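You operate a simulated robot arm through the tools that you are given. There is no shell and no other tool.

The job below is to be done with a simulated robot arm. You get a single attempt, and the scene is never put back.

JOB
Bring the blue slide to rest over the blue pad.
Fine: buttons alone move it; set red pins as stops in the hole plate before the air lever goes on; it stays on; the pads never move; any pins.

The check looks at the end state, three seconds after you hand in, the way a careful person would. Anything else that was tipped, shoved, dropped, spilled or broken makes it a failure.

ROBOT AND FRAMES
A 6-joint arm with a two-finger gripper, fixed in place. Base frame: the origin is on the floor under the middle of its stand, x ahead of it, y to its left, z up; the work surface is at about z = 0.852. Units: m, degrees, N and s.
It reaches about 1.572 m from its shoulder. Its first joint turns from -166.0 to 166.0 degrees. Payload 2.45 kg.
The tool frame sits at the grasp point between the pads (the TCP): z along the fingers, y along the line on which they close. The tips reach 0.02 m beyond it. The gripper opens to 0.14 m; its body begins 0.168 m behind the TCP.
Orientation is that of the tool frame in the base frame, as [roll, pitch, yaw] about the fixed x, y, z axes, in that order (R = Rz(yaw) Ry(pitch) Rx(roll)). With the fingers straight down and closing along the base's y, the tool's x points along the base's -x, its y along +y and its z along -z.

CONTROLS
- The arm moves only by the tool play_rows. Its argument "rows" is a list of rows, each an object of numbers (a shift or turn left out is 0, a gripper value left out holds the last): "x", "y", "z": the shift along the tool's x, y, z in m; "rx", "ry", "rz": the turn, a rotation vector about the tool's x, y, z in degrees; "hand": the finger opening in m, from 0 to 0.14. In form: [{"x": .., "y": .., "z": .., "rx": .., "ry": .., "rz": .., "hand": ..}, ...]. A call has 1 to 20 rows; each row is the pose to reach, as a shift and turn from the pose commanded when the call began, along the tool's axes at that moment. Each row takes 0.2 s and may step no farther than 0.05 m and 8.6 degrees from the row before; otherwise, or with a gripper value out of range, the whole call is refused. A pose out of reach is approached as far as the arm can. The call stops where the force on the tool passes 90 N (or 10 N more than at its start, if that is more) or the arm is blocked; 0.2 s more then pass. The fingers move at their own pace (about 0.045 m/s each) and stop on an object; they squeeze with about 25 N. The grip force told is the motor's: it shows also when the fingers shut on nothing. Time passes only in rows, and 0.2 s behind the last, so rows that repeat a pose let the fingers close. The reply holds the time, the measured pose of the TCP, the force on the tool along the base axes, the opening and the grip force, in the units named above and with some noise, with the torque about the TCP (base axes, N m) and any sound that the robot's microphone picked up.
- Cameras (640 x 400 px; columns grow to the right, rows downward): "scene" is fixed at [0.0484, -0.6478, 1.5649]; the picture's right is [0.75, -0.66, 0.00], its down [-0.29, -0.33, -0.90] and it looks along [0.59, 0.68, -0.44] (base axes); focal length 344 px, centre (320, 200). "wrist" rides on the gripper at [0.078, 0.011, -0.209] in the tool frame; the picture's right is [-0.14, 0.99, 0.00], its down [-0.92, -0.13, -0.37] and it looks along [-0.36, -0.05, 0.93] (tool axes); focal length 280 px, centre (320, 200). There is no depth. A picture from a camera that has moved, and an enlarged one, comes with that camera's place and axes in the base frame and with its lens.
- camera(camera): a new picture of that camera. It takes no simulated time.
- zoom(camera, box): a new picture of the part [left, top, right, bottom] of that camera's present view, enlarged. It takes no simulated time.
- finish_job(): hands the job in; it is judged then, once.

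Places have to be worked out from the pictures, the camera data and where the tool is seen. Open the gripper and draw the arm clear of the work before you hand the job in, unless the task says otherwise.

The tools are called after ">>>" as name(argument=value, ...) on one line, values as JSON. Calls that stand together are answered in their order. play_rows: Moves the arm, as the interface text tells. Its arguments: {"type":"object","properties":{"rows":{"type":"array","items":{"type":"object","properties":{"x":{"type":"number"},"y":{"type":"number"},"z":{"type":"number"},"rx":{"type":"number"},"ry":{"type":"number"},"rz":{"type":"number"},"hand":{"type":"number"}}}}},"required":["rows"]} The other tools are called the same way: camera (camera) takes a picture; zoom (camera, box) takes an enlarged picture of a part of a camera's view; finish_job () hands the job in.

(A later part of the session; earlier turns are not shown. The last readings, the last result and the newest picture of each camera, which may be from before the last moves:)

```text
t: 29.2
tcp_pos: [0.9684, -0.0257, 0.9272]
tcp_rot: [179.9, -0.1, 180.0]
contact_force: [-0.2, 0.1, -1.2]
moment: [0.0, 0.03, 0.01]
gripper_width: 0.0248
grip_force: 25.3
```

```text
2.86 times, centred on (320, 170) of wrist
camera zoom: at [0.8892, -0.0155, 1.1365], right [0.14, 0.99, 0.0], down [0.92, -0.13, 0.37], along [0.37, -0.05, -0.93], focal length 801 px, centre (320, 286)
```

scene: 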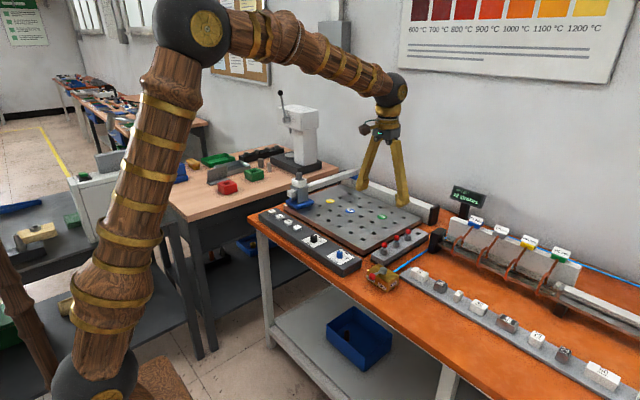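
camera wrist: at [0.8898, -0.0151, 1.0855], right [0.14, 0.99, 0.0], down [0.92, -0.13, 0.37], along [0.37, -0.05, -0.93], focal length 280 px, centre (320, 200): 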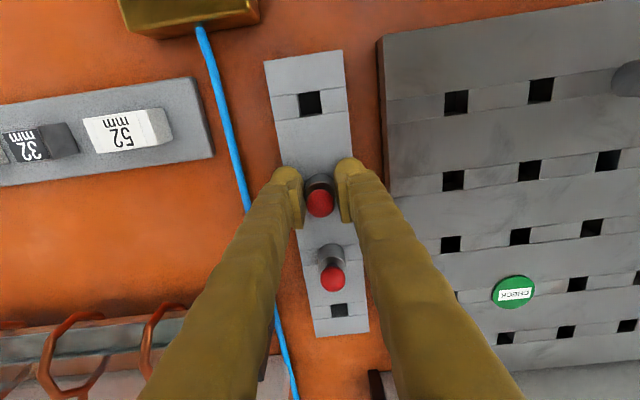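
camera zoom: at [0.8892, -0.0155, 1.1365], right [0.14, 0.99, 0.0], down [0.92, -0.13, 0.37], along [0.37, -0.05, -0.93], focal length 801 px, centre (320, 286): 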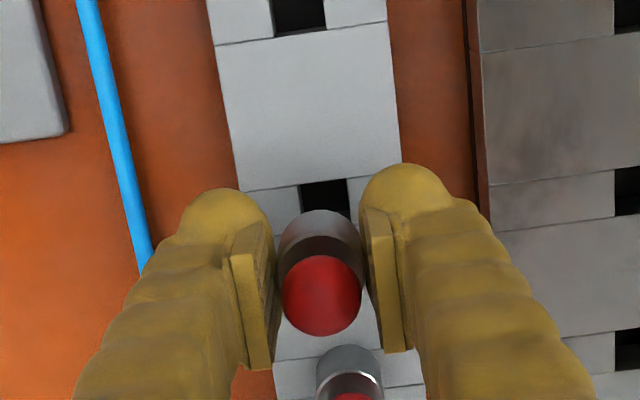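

The rack hole appears exactly as the first target hole did when aligned, so I'll use it as my reference: top edge at (299,187)–(347,179) when z≈0.927. Next I'll carry pin 2 over row 4 / column 4 at about (1.106, 0.284).

>>> play_rows(rows=[{"z": -0.04}, {"x": -0.0173, "y": 0.0388, "z": -0.04}, {"x": -0.0346, "y": 0.0776, "z": -0.04}, {"x": -0.0519, "y": 0.1164, "z": -0.04}, {"x": -0.0692, "y": 0.1552, "z": -0.04}, {"x": -0.0865, "y": 0.194, "z": -0.04}, {"x": -0.1038, "y": 0.2328, "z": -0.04}, {"x": -0.1211, "y": 0.2716, "z": -0.04}, {"x": -0.1384, "y": 0.3103, "z": -0.04}, {"x": -0.1384, "y": 0.3103, "z": -0.02}, {"x": -0.1384, "y": 0.3103, "z": 0.0}, {"x": -0.1384, "y": 0.3103, "z": 0.0}, {"x": -0.1384, "y": 0.3103, "z": 0.0}])

>>> camera(camera="wrist")

>>> zoom(camera="wrist", box=[220, 100, 420, 240])

>>> zoom(camera="scene", box=[330, 180, 410, 240])

```text
t: 32.0
tcp_pos: [1.1092, 0.2861, 0.9294]
tcp_rot: [-180.0, 0.0, -180.0]
contact_force: [0.2, -0.3, -1.7]
moment: [0.01, 0.01, 0.0]
gripper_width: 0.0247
grip_force: 24.9
```

```text
taken
camera wrist: at [1.0296, 0.2956, 1.1385], right [0.14, 0.99, 0.0], down [0.92, -0.13, 0.37], along [0.37, -0.05, -0.93], focal length 280 px, centre (320, 200)
```

wrist: 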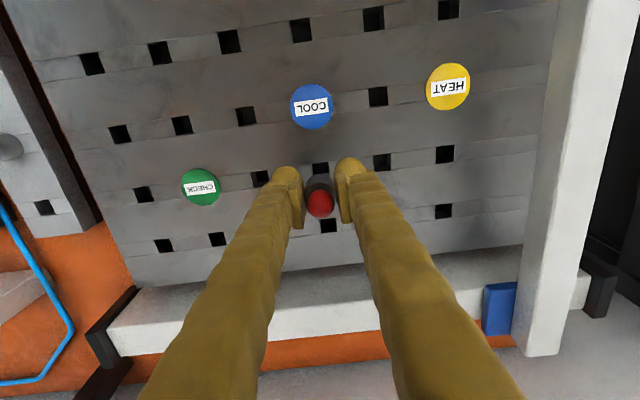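

```text
2.86 times, centred on (320, 170) of wrist
camera zoom: at [1.0296, 0.2956, 1.1385], right [0.14, 0.99, 0.0], down [0.92, -0.13, 0.37], along [0.37, -0.05, -0.93], focal length 801 px, centre (320, 286)
```

zoom: 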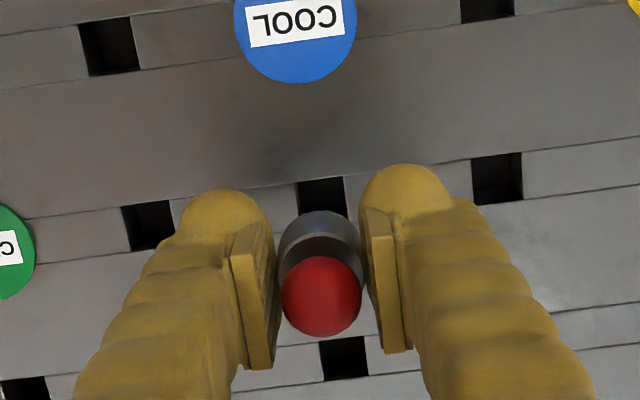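

```text
6.67 times, centred on (370, 210) of scene
camera zoom: at [0.0484, -0.6478, 1.5649], right [0.75, -0.66, 0.0], down [-0.29, -0.33, -0.9], along [0.59, 0.68, -0.44], focal length 2297 px, centre (-13, 133)
```

zoom: 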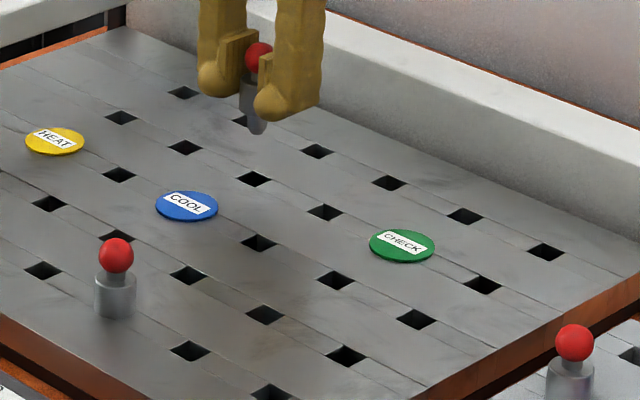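

The hole sits about 3 px left of and 1–2 px above the reference, so I'll shift −1 mm in y and −0.5 mm in x. Then I'll descend to just above the plate and recheck.

>>> play_rows(rows=[{"x": 0.0005, "y": -0.001, "z": 0.01}, {"x": 0.0005, "y": -0.001, "z": 0.02}, {"x": 0.0005, "y": -0.001, "z": 0.025}, {"x": 0.0005, "y": -0.001, "z": 0.025}, {"x": 0.0005, "y": -0.001, "z": 0.025}])

>>> zoom(camera="wrist", box=[220, 100, 420, 240])

>>> zoom(camera="scene", box=[330, 170, 390, 210])

```text
t: 33.2
tcp_pos: [1.1063, 0.2844, 0.904]
tcp_rot: [179.9, 0.0, -180.0]
contact_force: [0.3, 0.7, -1.6]
moment: [0.02, -0.02, 0.01]
gripper_width: 0.0245
grip_force: 25.0
```

```text
2.86 times, centred on (320, 170) of wrist
camera zoom: at [1.0286, 0.2945, 1.1134], right [0.14, 0.99, 0.0], down [0.92, -0.13, 0.37], along [0.37, -0.05, -0.93], focal length 801 px, centre (320, 286)
```

zoom: 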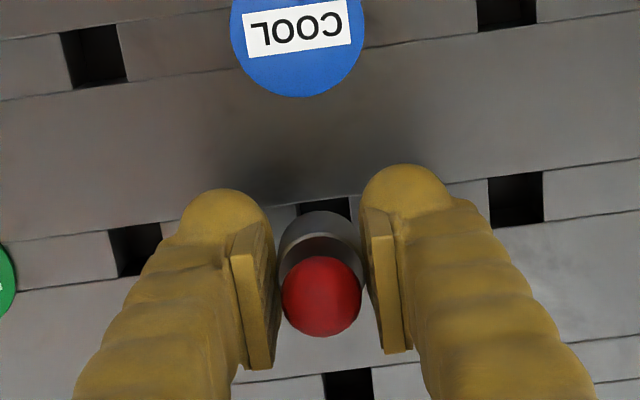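

```text
10.00 times, centred on (360, 190) of scene
camera zoom: at [0.0484, -0.6478, 1.5649], right [0.75, -0.66, 0.0], down [-0.29, -0.33, -0.9], along [0.59, 0.68, -0.44], focal length 3445 px, centre (-80, 300)
```

zoom: 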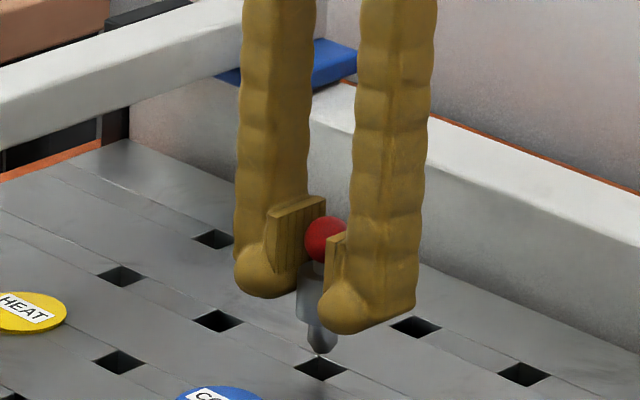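

Aligned: the peg tip sits right above the hole in the scene view and the wrist view matches the first insertion. I'll lower it slowly.

>>> play_rows(rows=[{"y": -0.0004, "z": 0.004}, {"y": -0.0004, "z": 0.008}, {"y": -0.0004, "z": 0.012}, {"y": -0.0004, "z": 0.012}])

>>> zoom(camera="scene", box=[330, 170, 390, 210])

```text
t: 34.2
tcp_pos: [1.1065, 0.2842, 0.8939]
tcp_rot: [-180.0, 0.0, 180.0]
contact_force: [0.3, 0.7, -1.5]
moment: [0.02, 0.01, 0.01]
gripper_width: 0.0246
grip_force: 25.6
```

```text
10.00 times, centred on (360, 190) of scene
camera zoom: at [0.0484, -0.6478, 1.5649], right [0.75, -0.66, 0.0], down [-0.29, -0.33, -0.9], along [0.59, 0.68, -0.44], focal length 3445 px, centre (-80, 300)
```

zoom: 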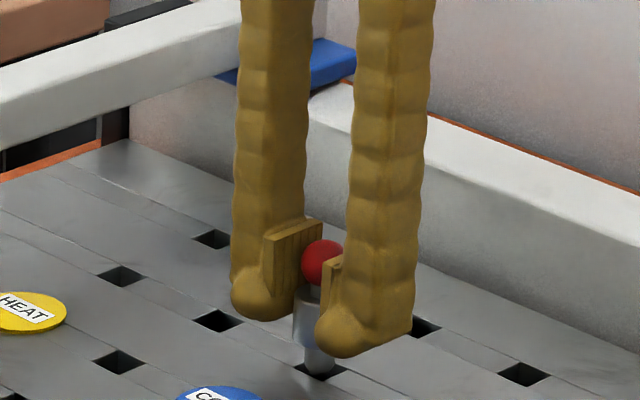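

The peg is entering the hole with no contact force, so I'll continue down to just before seating.

>>> play_rows(rows=[{"z": 0.003}, {"z": 0.006}, {"z": 0.009}, {"z": 0.012}, {"z": 0.012}])

>>> zoom(camera="scene", box=[330, 170, 390, 210])

```text
t: 35.4
tcp_pos: [1.1067, 0.2828, 0.8802]
tcp_rot: [179.9, 0.1, -179.9]
contact_force: [1.4, 3.4, -1.5]
moment: [0.08, -0.03, 0.04]
gripper_width: 0.0246
grip_force: 25.4
```

```text
10.00 times, centred on (360, 190) of scene
camera zoom: at [0.0484, -0.6478, 1.5649], right [0.75, -0.66, 0.0], down [-0.29, -0.33, -0.9], along [0.59, 0.68, -0.44], focal length 3445 px, centre (-80, 300)
```

zoom: 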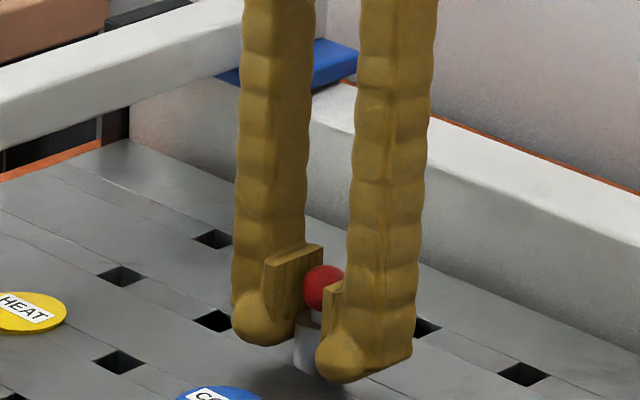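

There's a slight side force in +y, so I'll ease 0.5 mm that way and lower the last few millimetres.

>>> play_rows(rows=[{"y": 0.0005, "z": 0.001}, {"y": 0.0005, "z": 0.002}, {"y": 0.0005, "z": 0.003}, {"y": 0.0005, "z": 0.003}])

```text
t: 36.4
tcp_pos: [1.1068, 0.2846, 0.8778]
tcp_rot: [180.0, 0.1, 179.9]
contact_force: [0.1, 1.0, -1.2]
moment: [0.0, 0.0, 0.0]
gripper_width: 0.0246
grip_force: 25.2
```

>>> play_rows(rows=[{"z": 0.0007}, {"z": 0.0014}, {"z": 0.002}, {"z": 0.002}])

```text
t: 37.4
tcp_pos: [1.1058, 0.283, 0.8767]
tcp_rot: [179.9, 0.1, -180.0]
contact_force: [3.3, -0.4, 7.8]
moment: [-0.03, -0.03, 0.02]
gripper_width: 0.0245
grip_force: 24.9
```

The 7.8 N upward reaction shows this pin is seated too. I'll release it, rise straight up and look.

>>> play_rows(rows=[{"z": 0.0, "hand": 0.06}, {"z": 0.0}, {"z": 0.0}, {"z": -0.001}, {"z": -0.03}, {"z": -0.07}, {"z": -0.11}, {"z": -0.15}, {"z": -0.19}, {"z": -0.22}, {"z": -0.22}])

>>> camera(camera="wrist")

>>> zoom(camera="scene", box=[280, 170, 440, 270])

```text
t: 39.8
tcp_pos: [1.1093, 0.2826, 1.0955]
tcp_rot: [-180.0, 0.1, 180.0]
contact_force: [0.2, -0.4, -0.2]
moment: [-0.01, -0.02, 0.03]
gripper_width: 0.0599
grip_force: 0.3
```

```text
taken
camera wrist: at [1.0307, 0.2936, 1.3039], right [0.14, 0.99, 0.0], down [0.92, -0.13, 0.37], along [0.37, -0.05, -0.93], focal length 280 px, centre (320, 200)
```

wrist: 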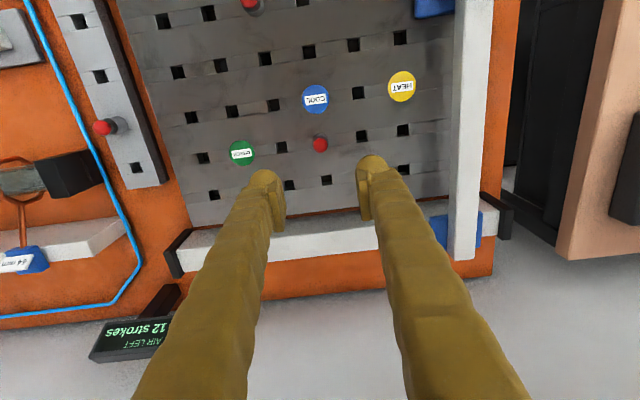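

```text
4.00 times, centred on (360, 220) of scene
camera zoom: at [0.0484, -0.6478, 1.5649], right [0.75, -0.66, 0.0], down [-0.29, -0.33, -0.9], along [0.59, 0.68, -0.44], focal length 1378 px, centre (160, 120)
```

zoom: 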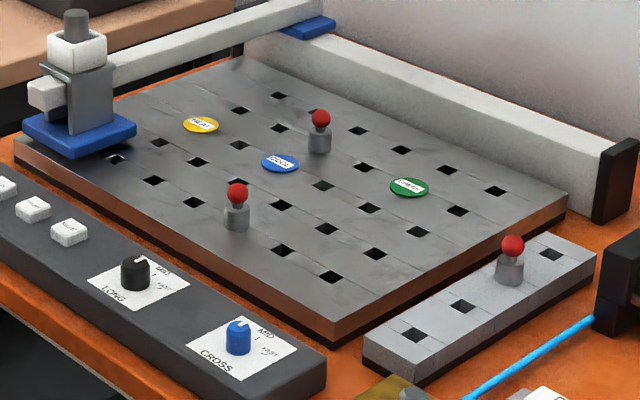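

Both pins stand upright where planned. Before turning the air on I want to confirm the beam clears the pin tops, so I'll zoom on the beam and slide from here.

>>> zoom(camera="wrist", box=[400, 150, 520, 270])

>>> zoom(camera="scene", box=[280, 165, 330, 215])

>>> zoom(camera="scene", box=[330, 160, 400, 210])

```text
3.33 times, centred on (460, 210) of wrist
camera zoom: at [1.0307, 0.2936, 1.3039], right [0.14, 0.99, 0.0], down [0.92, -0.13, 0.37], along [0.37, -0.05, -0.93], focal length 935 px, centre (-147, 167)
```

zoom: 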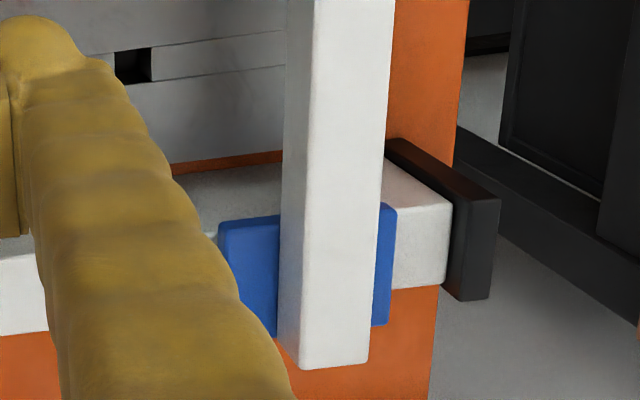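

```text
8.00 times, centred on (305, 190) of scene
camera zoom: at [0.0484, -0.6478, 1.5649], right [0.75, -0.66, 0.0], down [-0.29, -0.33, -0.9], along [0.59, 0.68, -0.44], focal length 2756 px, centre (440, 280)
```

zoom: 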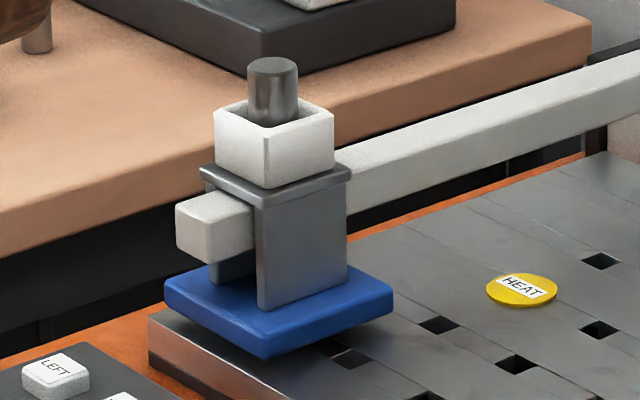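

```text
8.00 times, centred on (365, 185) of scene
camera zoom: at [0.0484, -0.6478, 1.5649], right [0.75, -0.66, 0.0], down [-0.29, -0.33, -0.9], along [0.59, 0.68, -0.44], focal length 2756 px, centre (-40, 320)
```

zoom: 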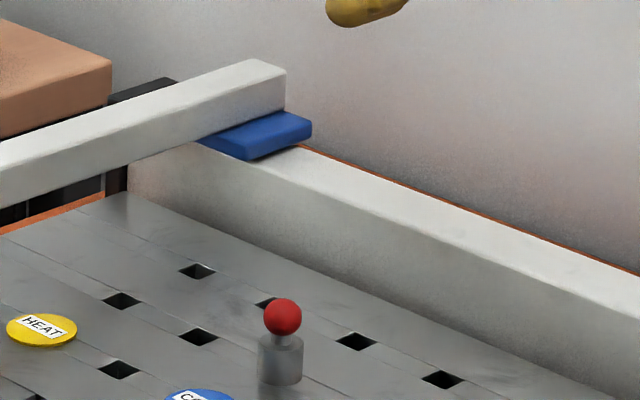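

The geometry shows the beam underside at about 0.915 against pin tops at 0.900, so it clears. Next is the air lever: the hub is at about (0.802, -0.098), the ball at about (0.748, -0.099, 0.876), and it swings from −x (OFF) toward −y (ON). I'll move near it with closed fingers for a closer look.

>>> play_rows(rows=[{"x": 0.034, "y": -0.0284, "z": 0.0, "hand": 0.0}, {"x": 0.068, "y": -0.0568, "z": 0.0}, {"x": 0.102, "y": -0.0852, "z": 0.0}, {"x": 0.136, "y": -0.1136, "z": 0.0}, {"x": 0.17, "y": -0.142, "z": 0.0}, {"x": 0.204, "y": -0.1704, "z": 0.0}, {"x": 0.238, "y": -0.1988, "z": 0.0}, {"x": 0.272, "y": -0.2272, "z": 0.01}, {"x": 0.306, "y": -0.2556, "z": 0.02}, {"x": 0.34, "y": -0.284, "z": 0.03}, {"x": 0.374, "y": -0.3126, "z": 0.045}, {"x": 0.374, "y": -0.3126, "z": 0.085}, {"x": 0.374, "y": -0.3126, "z": 0.115}, {"x": 0.374, "y": -0.3126, "z": 0.115}])

>>> camera(camera="wrist")

>>> zoom(camera="scene", box=[340, 200, 440, 300])

```text
t: 42.8
tcp_pos: [0.7297, -0.0276, 0.9808]
tcp_rot: [179.8, 0.0, -179.9]
contact_force: [-0.5, 0.6, 0.0]
moment: [-0.05, 0.02, 0.01]
gripper_width: 0.0
grip_force: 24.7
```

```text
taken
camera wrist: at [0.652, -0.0181, 1.1895], right [0.14, 0.99, 0.0], down [0.92, -0.13, 0.37], along [0.37, -0.05, -0.93], focal length 280 px, centre (320, 200)
```

wrist: 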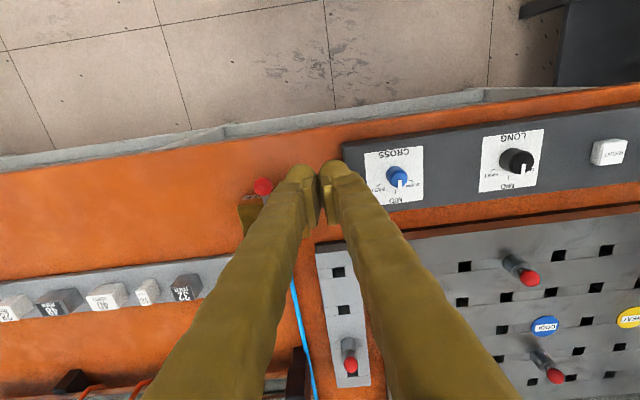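

```text
4.00 times, centred on (390, 250) of scene
camera zoom: at [0.0484, -0.6478, 1.5649], right [0.75, -0.66, 0.0], down [-0.29, -0.33, -0.9], along [0.59, 0.68, -0.44], focal length 1378 px, centre (40, 0)
```

zoom: 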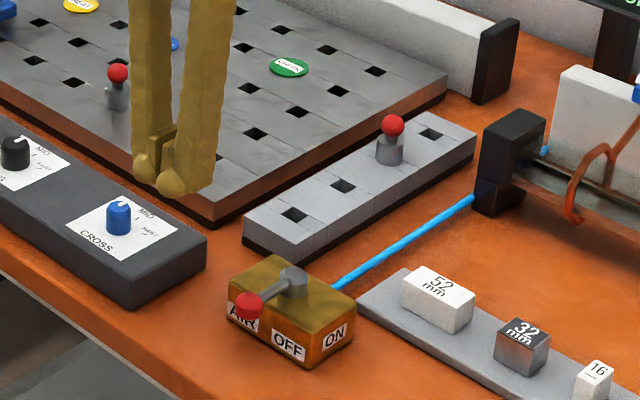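

The ball is confirmed at (0.7475, -0.099, 0.876) and the lever box top is at about 0.855. I'll lower the closed fingers on the +y side of the ball, with the tips at z≈0.868 above the box top.

>>> play_rows(rows=[{"x": -0.0123, "y": -0.0174, "z": 0.0}, {"x": -0.0123, "y": -0.0174, "z": 0.04}, {"x": -0.0123, "y": -0.0174, "z": 0.07}, {"x": -0.0123, "y": -0.0174, "z": 0.085}, {"x": -0.0123, "y": -0.0174, "z": 0.0928}, {"x": -0.0123, "y": -0.0174, "z": 0.0928}])

>>> camera(camera="wrist")

>>> zoom(camera="scene", box=[350, 220, 430, 300])

```text
t: 44.2
tcp_pos: [0.7432, -0.0452, 0.8846]
tcp_rot: [179.8, 0.0, 180.0]
contact_force: [0.5, -0.1, -0.2]
moment: [0.01, 0.0, 0.01]
gripper_width: 0.0
grip_force: 25.7
```

```text
taken
camera wrist: at [0.665, -0.035, 1.094], right [0.14, 0.99, 0.0], down [0.92, -0.13, 0.37], along [0.37, -0.05, -0.93], focal length 280 px, centre (320, 200)
```

wrist: 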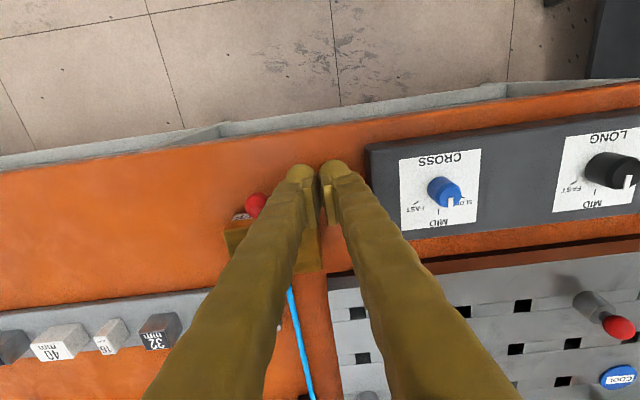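

```text
5.00 times, centred on (390, 260) of scene
camera zoom: at [0.0484, -0.6478, 1.5649], right [0.75, -0.66, 0.0], down [-0.29, -0.33, -0.9], along [0.59, 0.68, -0.44], focal length 1722 px, centre (-30, -100)
```

zoom: 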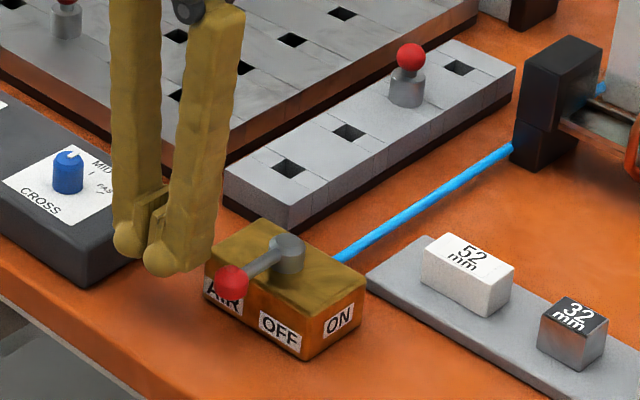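

The fingers are beside the ball at the right height. I'll push toward −y in small steps to swing the lever, then check.

>>> play_rows(rows=[{"x": 0.0, "y": -0.01, "z": 0.0}, {"x": 0.0, "y": -0.018, "z": 0.0}, {"x": -0.001, "y": -0.026, "z": 0.0}, {"x": -0.002, "y": -0.034, "z": 0.0}, {"x": -0.004, "y": -0.042, "z": 0.0}, {"x": -0.004, "y": -0.042, "z": 0.0}])

>>> camera(camera="wrist")

>>> zoom(camera="scene", box=[350, 220, 430, 300])

```text
t: 45.6
tcp_pos: [0.7496, -0.0873, 0.8882]
tcp_rot: [-180.0, 0.2, 180.0]
contact_force: [-0.4, -0.1, -0.2]
moment: [0.01, 0.0, 0.02]
gripper_width: 0.0001
grip_force: 25.1
```

```text
taken
camera wrist: at [0.6711, -0.077, 1.0963], right [0.14, 0.99, 0.0], down [0.92, -0.13, 0.37], along [0.37, -0.05, -0.93], focal length 280 px, centre (320, 200)
```

wrist: 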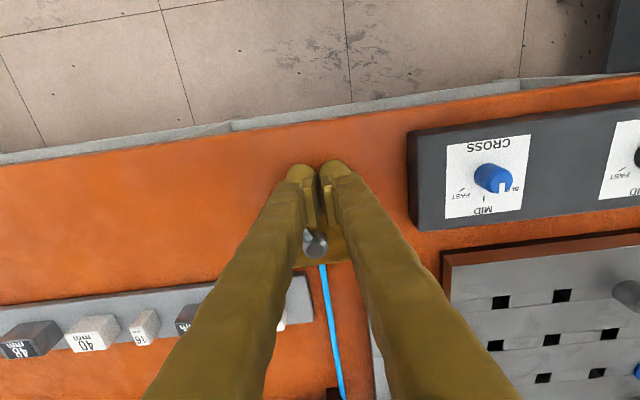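

```text
5.00 times, centred on (390, 260) of scene
camera zoom: at [0.0484, -0.6478, 1.5649], right [0.75, -0.66, 0.0], down [-0.29, -0.33, -0.9], along [0.59, 0.68, -0.44], focal length 1722 px, centre (-30, -100)
```

zoom: 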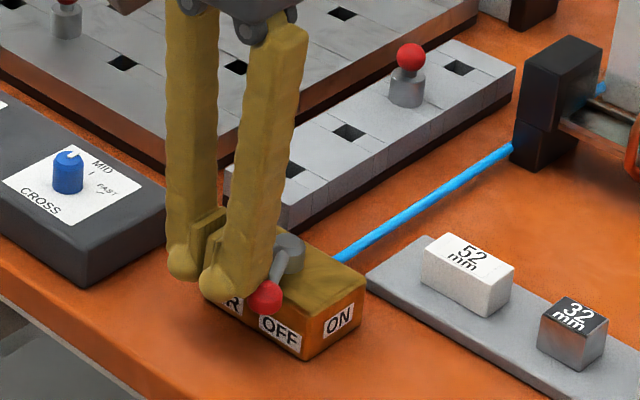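

The lever is swinging, with the ball now over OFF on its way toward ON. I'll keep pushing along the arc.

>>> play_rows(rows=[{"x": -0.002, "y": -0.006}, {"x": -0.004, "y": -0.012}, {"x": -0.006, "y": -0.017}, {"x": -0.008, "y": -0.021}, {"x": -0.008, "y": -0.021}])

>>> zoom(camera="scene", box=[350, 220, 430, 300])

```text
t: 46.8
tcp_pos: [0.7569, -0.1083, 0.8877]
tcp_rot: [180.0, -0.1, 179.9]
contact_force: [0.2, 1.6, 0.5]
moment: [0.06, -0.01, 0.02]
gripper_width: 0.0
grip_force: 24.5
```

```text
5.00 times, centred on (390, 260) of scene
camera zoom: at [0.0484, -0.6478, 1.5649], right [0.75, -0.66, 0.0], down [-0.29, -0.33, -0.9], along [0.59, 0.68, -0.44], focal length 1722 px, centre (-30, -100)
```

zoom: 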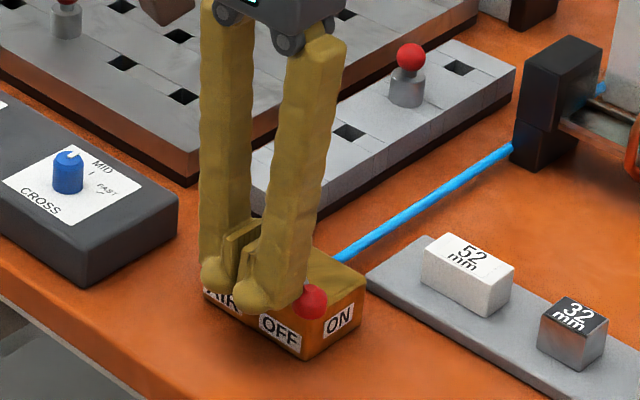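

The ball is now past 50° of swing. I'll back the fingers off, shift around behind it and finish by pushing in +x toward ON.

>>> play_rows(rows=[{"y": 0.006}, {"x": 0.02, "y": 0.006}, {"x": 0.038, "y": 0.004}, {"x": 0.038, "y": -0.016}, {"x": 0.038, "y": -0.034}, {"x": 0.028, "y": -0.034}, {"x": 0.02, "y": -0.034}, {"x": 0.012, "y": -0.035}, {"x": 0.005, "y": -0.036}, {"x": 0.005, "y": -0.036}])

>>> zoom(camera="scene", box=[350, 220, 430, 300])

>>> camera(camera="wrist")

```text
t: 49.0
tcp_pos: [0.7526, -0.1449, 0.8875]
tcp_rot: [179.9, 0.1, -179.9]
contact_force: [0.2, -0.1, -1.1]
moment: [-0.03, -0.03, -0.02]
gripper_width: 0.0
grip_force: 29.4
```

```text
5.00 times, centred on (390, 260) of scene
camera zoom: at [0.0484, -0.6478, 1.5649], right [0.75, -0.66, 0.0], down [-0.29, -0.33, -0.9], along [0.59, 0.68, -0.44], focal length 1722 px, centre (-30, -100)
```

zoom: 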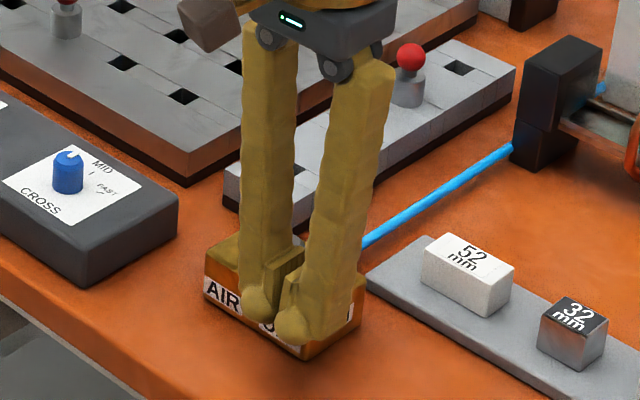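

```text
taken
camera wrist: at [0.6745, -0.1348, 1.0971], right [0.14, 0.99, 0.0], down [0.92, -0.13, 0.37], along [0.37, -0.05, -0.93], focal length 280 px, centre (320, 200)
```

wrist: 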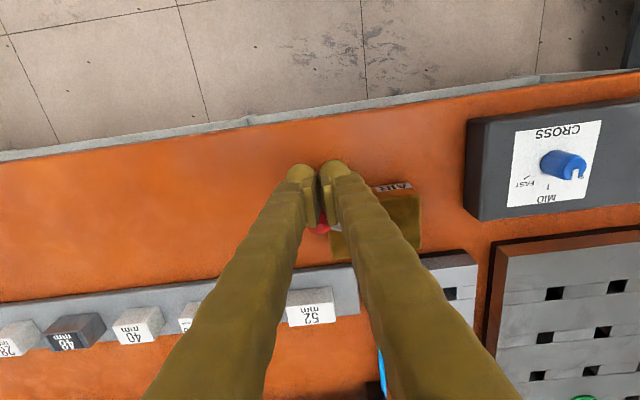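

The ball is at about (0.785, -0.150), roughly 72° round. I'll push further in +x to complete the swing, watching the force.

>>> play_rows(rows=[{"x": -0.004}, {"x": -0.008}, {"x": -0.012}, {"x": -0.015}, {"x": -0.018}, {"x": -0.018}])

>>> zoom(camera="scene", box=[350, 220, 430, 300])

>>> camera(camera="scene")

```text
t: 50.4
tcp_pos: [0.7695, -0.145, 0.8865]
tcp_rot: [180.0, 0.0, -180.0]
contact_force: [0.4, 0.4, -0.2]
moment: [0.04, 0.03, -0.01]
gripper_width: 0.0
grip_force: 29.6
```

```text
5.00 times, centred on (390, 260) of scene
camera zoom: at [0.0484, -0.6478, 1.5649], right [0.75, -0.66, 0.0], down [-0.29, -0.33, -0.9], along [0.59, 0.68, -0.44], focal length 1722 px, centre (-30, -100)
```

zoom: 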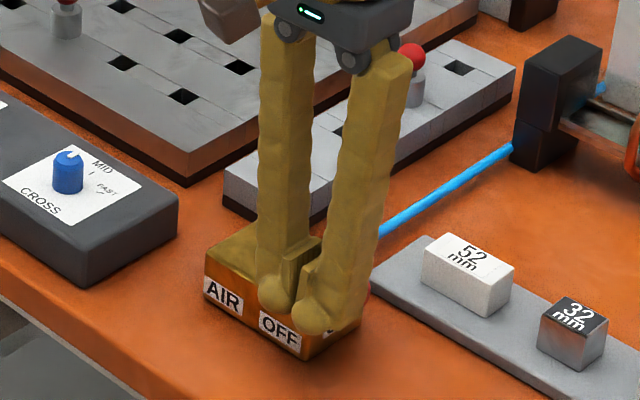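

```text
taken
```

scene: 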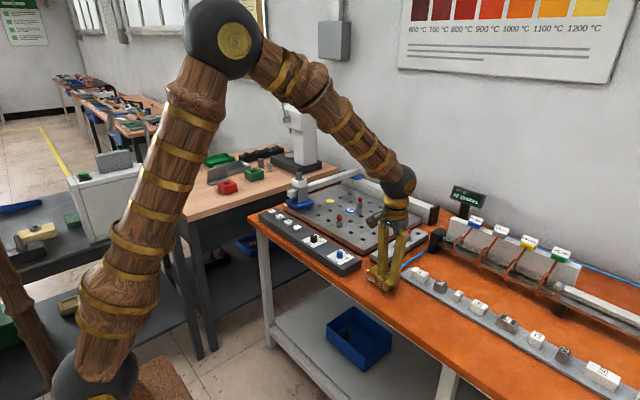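

The ball is emerging on the ON side and there's no stop felt yet, so I'll push a bit more.

>>> play_rows(rows=[{"x": -0.003}, {"x": -0.006}, {"x": -0.009}, {"x": -0.012}, {"x": -0.012}])

>>> camera(camera="wrist")

>>> zoom(camera="scene", box=[350, 220, 430, 300])

```text
t: 51.6
tcp_pos: [0.7755, -0.1454, 0.8865]
tcp_rot: [179.9, -0.5, 179.9]
contact_force: [-34.3, 2.6, 11.9]
moment: [-0.34, 0.13, -0.22]
gripper_width: 0.0002
grip_force: 29.8
stopped in row 5: the force on the tool passed its limit at 91 N (the readings are from after the stop); the commanded pose is now the measured one
```

```text
taken
camera wrist: at [0.6995, -0.1352, 1.096], right [0.14, 0.99, 0.0], down [0.92, -0.13, 0.36], along [0.36, -0.05, -0.93], focal length 280 px, centre (320, 200)
```

wrist: 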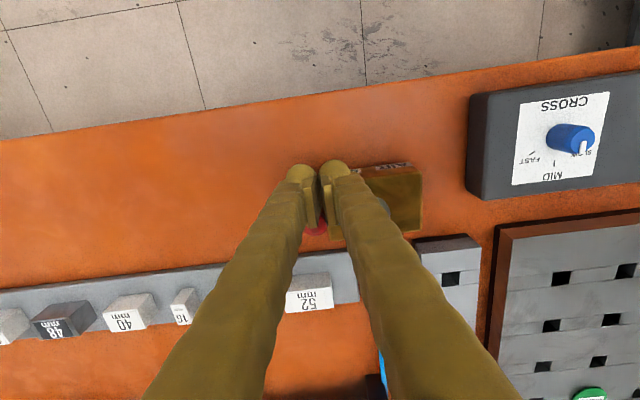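

```text
5.00 times, centred on (390, 260) of scene
camera zoom: at [0.0484, -0.6478, 1.5649], right [0.75, -0.66, 0.0], down [-0.29, -0.33, -0.9], along [0.59, 0.68, -0.44], focal length 1722 px, centre (-30, -100)
```

zoom: 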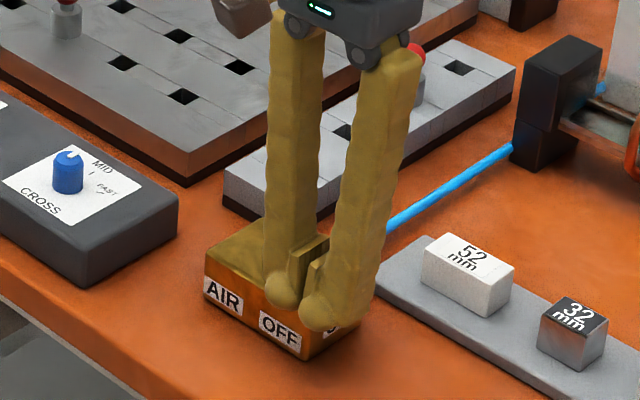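

The lever hit its hard stop at the ON end. I'll back off in −x and then rise to look.

>>> play_rows(rows=[{"x": 0.01}, {"x": 0.025}, {"x": 0.035}, {"x": 0.035, "z": -0.03}, {"x": 0.035, "z": -0.07}, {"x": 0.035, "z": -0.11}, {"x": 0.035, "z": -0.11}])

>>> camera(camera="wrist")

>>> zoom(camera="scene", box=[350, 220, 430, 300])

>>> zoom(camera="scene", box=[270, 160, 490, 280])

```text
t: 53.2
tcp_pos: [0.7441, -0.1443, 0.9937]
tcp_rot: [179.9, -0.3, 179.9]
contact_force: [-0.7, 0.5, 0.3]
moment: [-0.02, 0.03, 0.0]
gripper_width: 0.0001
grip_force: 29.9
```

```text
taken
camera wrist: at [0.6678, -0.134, 1.2033], right [0.14, 0.99, 0.0], down [0.92, -0.13, 0.36], along [0.36, -0.05, -0.93], focal length 280 px, centre (320, 200)
```

wrist: 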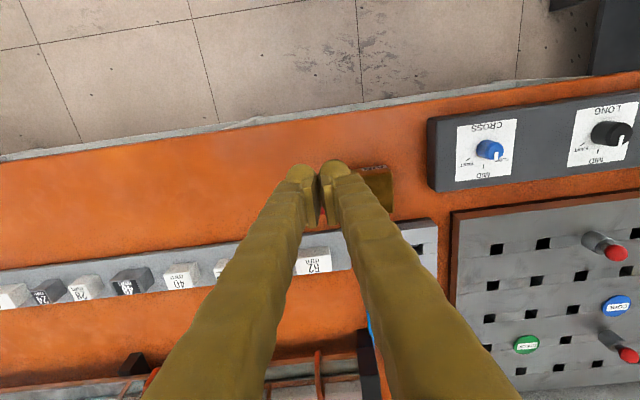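

```text
5.00 times, centred on (390, 260) of scene
camera zoom: at [0.0484, -0.6478, 1.5649], right [0.75, -0.66, 0.0], down [-0.29, -0.33, -0.9], along [0.59, 0.68, -0.44], focal length 1722 px, centre (-30, -100)
```

zoom: 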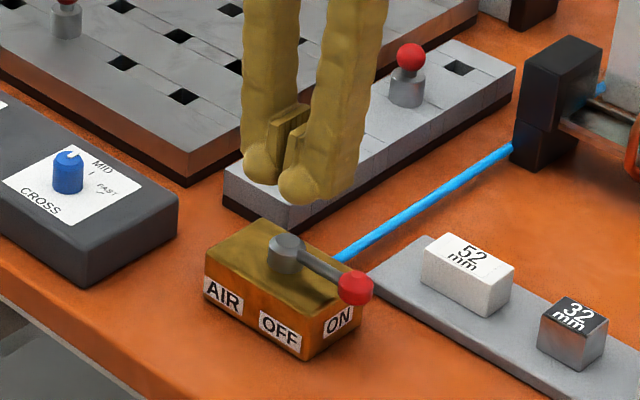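

```text
2.91 times, centred on (380, 220) of scene
camera zoom: at [0.0484, -0.6478, 1.5649], right [0.75, -0.66, 0.0], down [-0.29, -0.33, -0.9], along [0.59, 0.68, -0.44], focal length 1002 px, centre (146, 142)
```

zoom: 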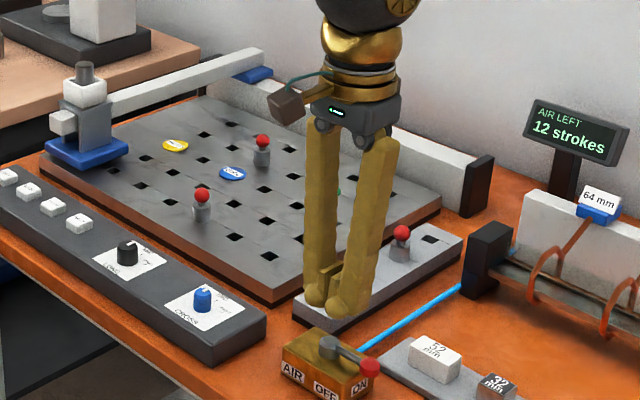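

The lever points at ON, the display still reads 12 strokes and the slide hasn't moved. Next I'll go above the RIGHT button at about (0.7655, 0.310).

>>> play_rows(rows=[{"x": -0.002, "y": 0.0454}, {"x": -0.004, "y": 0.0908}, {"x": -0.006, "y": 0.1362}, {"x": -0.008, "y": 0.1816}, {"x": -0.01, "y": 0.227}, {"x": -0.013, "y": 0.2724}, {"x": -0.016, "y": 0.3178}, {"x": -0.019, "y": 0.3632}, {"x": -0.0205, "y": 0.4086}, {"x": -0.0215, "y": 0.4543}, {"x": -0.0215, "y": 0.4543, "z": 0.03}, {"x": -0.0215, "y": 0.4543, "z": 0.06}, {"x": -0.0215, "y": 0.4543, "z": 0.06}])

>>> camera(camera="wrist")

>>> zoom(camera="scene", box=[240, 170, 400, 270])

```text
t: 56.0
tcp_pos: [0.7651, 0.3077, 0.9363]
tcp_rot: [179.8, -0.3, -179.9]
contact_force: [0.3, -0.5, -1.2]
moment: [0.02, -0.01, 0.02]
gripper_width: 0.0
grip_force: 29.1
```

```text
taken
camera wrist: at [0.687, 0.3188, 1.146], right [0.14, 0.99, 0.0], down [0.92, -0.13, 0.36], along [0.36, -0.05, -0.93], focal length 280 px, centre (320, 200)
```

wrist: 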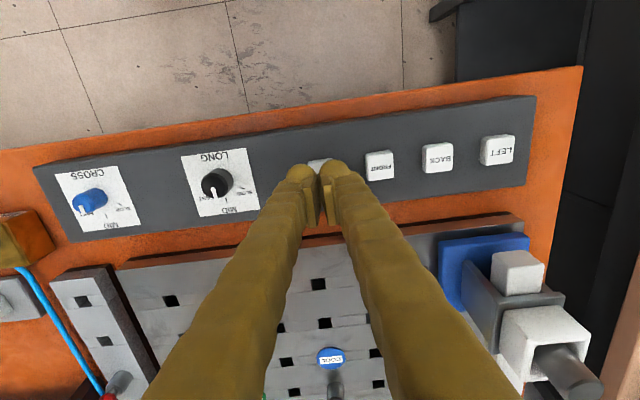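

```text
4.00 times, centred on (320, 220) of scene
camera zoom: at [0.0484, -0.6478, 1.5649], right [0.75, -0.66, 0.0], down [-0.29, -0.33, -0.9], along [0.59, 0.68, -0.44], focal length 1378 px, centre (320, 120)
```

zoom: 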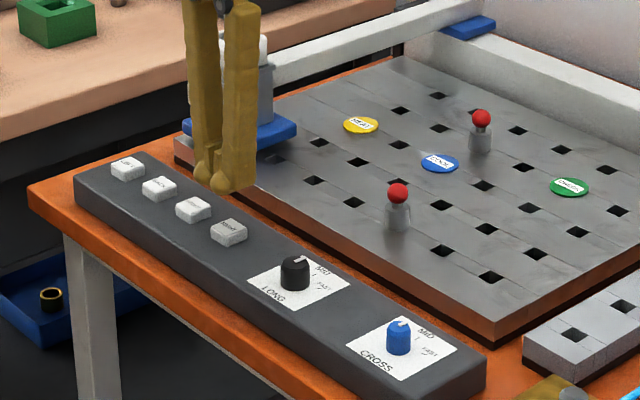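

The RIGHT button is under the fingertips. I'll lower to just above it first and read the force.

>>> play_rows(rows=[{"z": 0.02}, {"z": 0.04}, {"z": 0.046}, {"z": 0.05}, {"z": 0.05}])

>>> zoom(camera="scene", box=[260, 190, 340, 250])

```text
t: 57.2
tcp_pos: [0.7627, 0.3092, 0.8878]
tcp_rot: [179.9, -0.3, 180.0]
contact_force: [-0.9, -0.8, -0.3]
moment: [0.02, -0.01, -0.02]
gripper_width: 0.0003
grip_force: 29.6
```

```text
6.67 times, centred on (300, 220) of scene
camera zoom: at [0.0484, -0.6478, 1.5649], right [0.75, -0.66, 0.0], down [-0.29, -0.33, -0.9], along [0.59, 0.68, -0.44], focal length 2297 px, centre (453, 67)
```

zoom: 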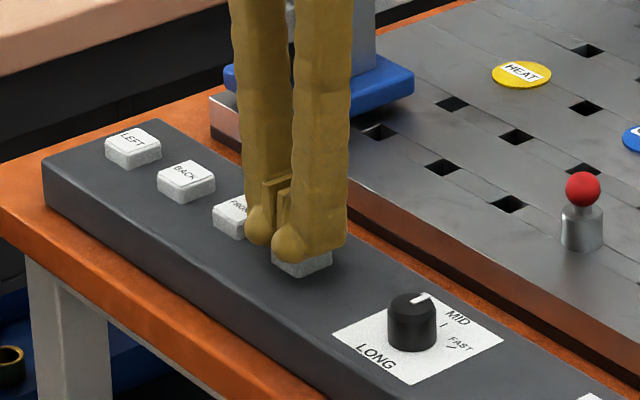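

The fingers hover just above RIGHT. I'll press down in small steps and then check the force and the display.

>>> play_rows(rows=[{"z": 0.003}, {"z": 0.006}, {"z": 0.008}, {"z": 0.01}])

>>> zoom(camera="scene", box=[260, 160, 500, 290])

```text
t: 58.2
tcp_pos: [0.7655, 0.3091, 0.8786]
tcp_rot: [179.9, -0.2, -180.0]
contact_force: [-6.8, 10.3, 25.4]
moment: [0.14, 0.09, 0.03]
gripper_width: 0.006
grip_force: 29.3
heard: click
```

```text
2.67 times, centred on (380, 225) of scene
camera zoom: at [0.0484, -0.6478, 1.5649], right [0.75, -0.66, 0.0], down [-0.29, -0.33, -0.9], along [0.59, 0.68, -0.44], focal length 919 px, centre (160, 133)
```

zoom: 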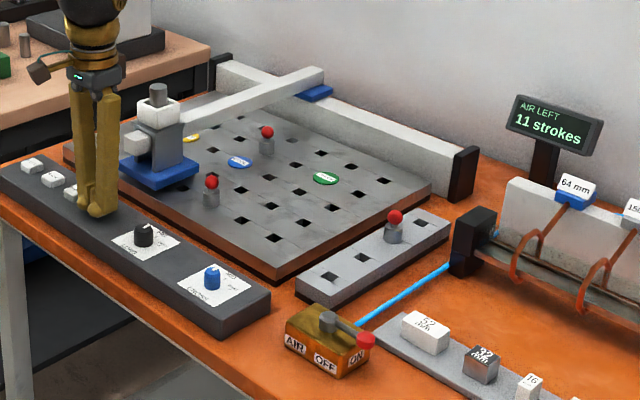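

It clicked: 11 strokes are left and the slide has moved right toward the first pin. I'll lift off the button and see where it rests.

>>> play_rows(rows=[{"z": -0.015}, {"z": -0.04}, {"z": -0.05}, {"z": -0.05}])

>>> zoom(camera="scene", box=[260, 160, 420, 260])

>>> zoom(camera="scene", box=[290, 170, 350, 215])

>>> camera(camera="wrist")

```text
t: 59.2
tcp_pos: [0.7643, 0.3102, 0.9289]
tcp_rot: [180.0, -0.3, -180.0]
contact_force: [0.9, -0.5, 0.6]
moment: [0.01, 0.04, 0.01]
gripper_width: 0.0001
grip_force: 29.0
```

```text
4.00 times, centred on (340, 210) of scene
camera zoom: at [0.0484, -0.6478, 1.5649], right [0.75, -0.66, 0.0], down [-0.29, -0.33, -0.9], along [0.59, 0.68, -0.44], focal length 1378 px, centre (240, 160)
```

zoom: 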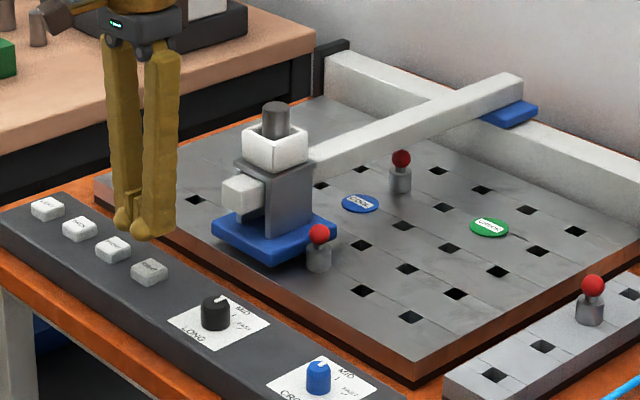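

```text
8.89 times, centred on (320, 192) of scene
camera zoom: at [0.0484, -0.6478, 1.5649], right [0.75, -0.66, 0.0], down [-0.29, -0.33, -0.9], along [0.59, 0.68, -0.44], focal length 3062 px, centre (320, 267)
```

zoom: 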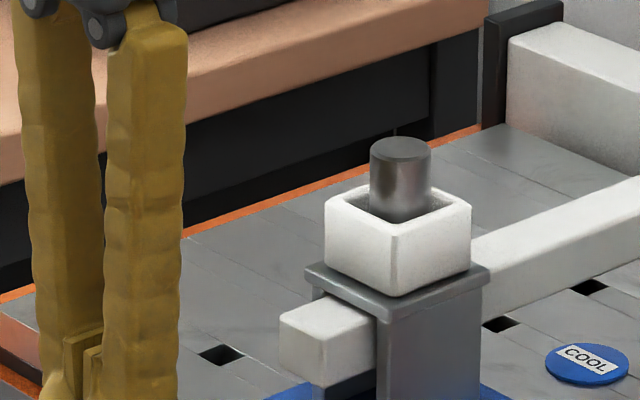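

```text
taken
camera wrist: at [0.6877, 0.3202, 1.1381], right [0.14, 0.99, 0.0], down [0.92, -0.13, 0.36], along [0.36, -0.05, -0.93], focal length 280 px, centre (320, 200)
```

wrist: 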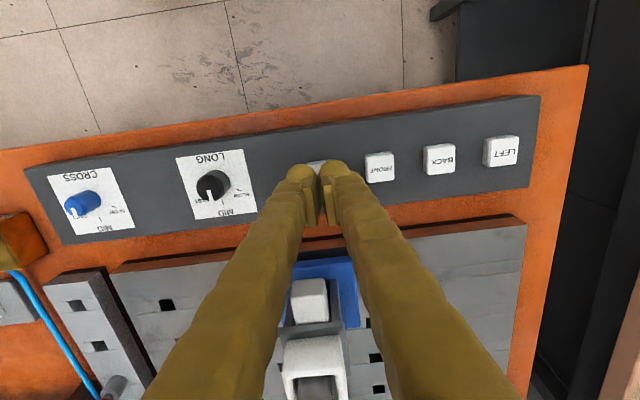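

The slide rests against pin 1 at row 1 / column 4 with the load still standing in its cup. I'll move above the BACK button at about (0.7666, 0.4274).

>>> play_rows(rows=[{"x": -0.0005, "y": 0.04}, {"x": -0.001, "y": 0.08}, {"x": -0.0015, "y": 0.1184}, {"x": -0.0015, "y": 0.1184}, {"x": -0.0015, "y": 0.1184, "z": 0.02}, {"x": -0.0015, "y": 0.1184, "z": 0.04}, {"x": -0.0015, "y": 0.1184, "z": 0.04}])

>>> camera(camera="wrist")

>>> zoom(camera="scene", box=[250, 170, 380, 250])

```text
t: 60.9
tcp_pos: [0.7683, 0.4271, 0.8871]
tcp_rot: [179.8, -0.3, 179.8]
contact_force: [-0.7, -0.5, 0.7]
moment: [-0.05, 0.0, 0.0]
gripper_width: 0.0
grip_force: 29.8
```

```text
taken
camera wrist: at [0.6902, 0.4382, 1.096], right [0.14, 0.99, 0.0], down [0.92, -0.13, 0.36], along [0.36, -0.05, -0.93], focal length 280 px, centre (320, 200)
```

wrist: 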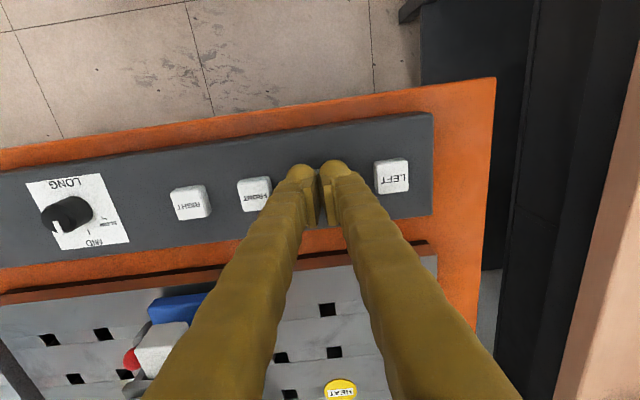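

```text
4.92 times, centred on (315, 210) of scene
camera zoom: at [0.0484, -0.6478, 1.5649], right [0.75, -0.66, 0.0], down [-0.29, -0.33, -0.9], along [0.59, 0.68, -0.44], focal length 1696 px, centre (345, 151)
```

zoom: 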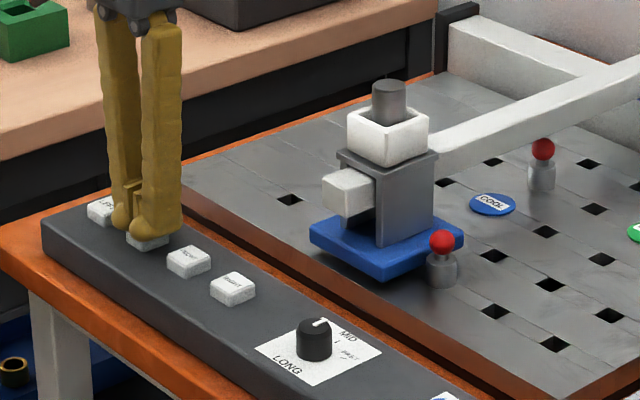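

The fingers hover over BACK, midway between FRONT and LEFT. I'll press BACK.

>>> play_rows(rows=[{"z": 0.003}, {"z": 0.006}, {"z": 0.008}, {"z": 0.0095}])

>>> zoom(camera="scene", box=[260, 160, 500, 290])

```text
t: 61.9
tcp_pos: [0.7659, 0.4271, 0.8794]
tcp_rot: [179.9, -0.1, -180.0]
contact_force: [-0.1, -5.5, 24.9]
moment: [-0.11, 0.0, 0.02]
gripper_width: 0.006
grip_force: 29.6
heard: click
```

```text
2.67 times, centred on (380, 225) of scene
camera zoom: at [0.0484, -0.6478, 1.5649], right [0.75, -0.66, 0.0], down [-0.29, -0.33, -0.9], along [0.59, 0.68, -0.44], focal length 919 px, centre (160, 133)
```

zoom: 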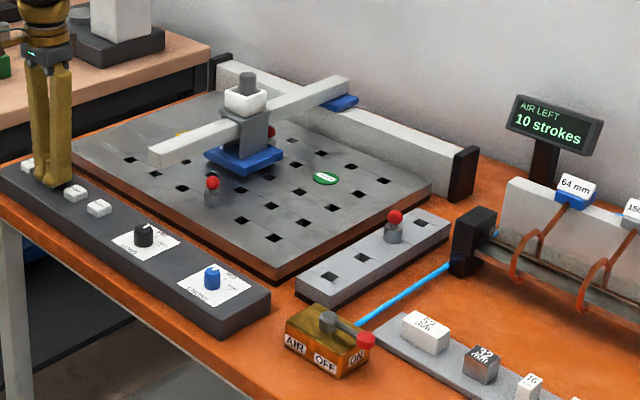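

It clicked with 10 strokes left, and the slide moved back along column 4. I'll lift off and inspect the resting position.

>>> play_rows(rows=[{"z": -0.015}, {"z": -0.04}, {"z": -0.05}, {"z": -0.05}, {"z": -0.05}])

>>> zoom(camera="scene", box=[300, 160, 420, 240])

>>> camera(camera="wrist")

```text
t: 63.0
tcp_pos: [0.7653, 0.4281, 0.9288]
tcp_rot: [179.9, -0.3, -180.0]
contact_force: [-1.1, 0.3, 0.3]
moment: [-0.02, 0.0, 0.0]
gripper_width: 0.0001
grip_force: 29.9
```

```text
5.00 times, centred on (360, 200) of scene
camera zoom: at [0.0484, -0.6478, 1.5649], right [0.75, -0.66, 0.0], down [-0.29, -0.33, -0.9], along [0.59, 0.68, -0.44], focal length 1722 px, centre (120, 200)
```

zoom: 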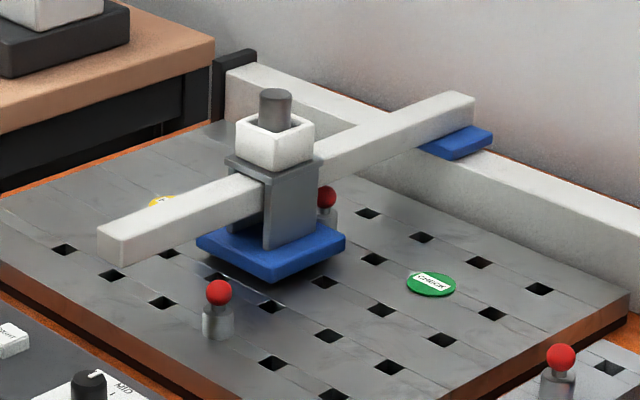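

```text
taken
camera wrist: at [0.6887, 0.4385, 1.1373], right [0.14, 0.99, 0.0], down [0.92, -0.13, 0.36], along [0.36, -0.05, -0.93], focal length 280 px, centre (320, 200)
```

wrist: 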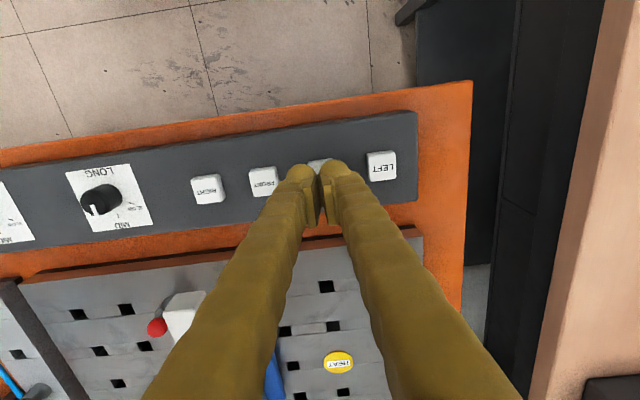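

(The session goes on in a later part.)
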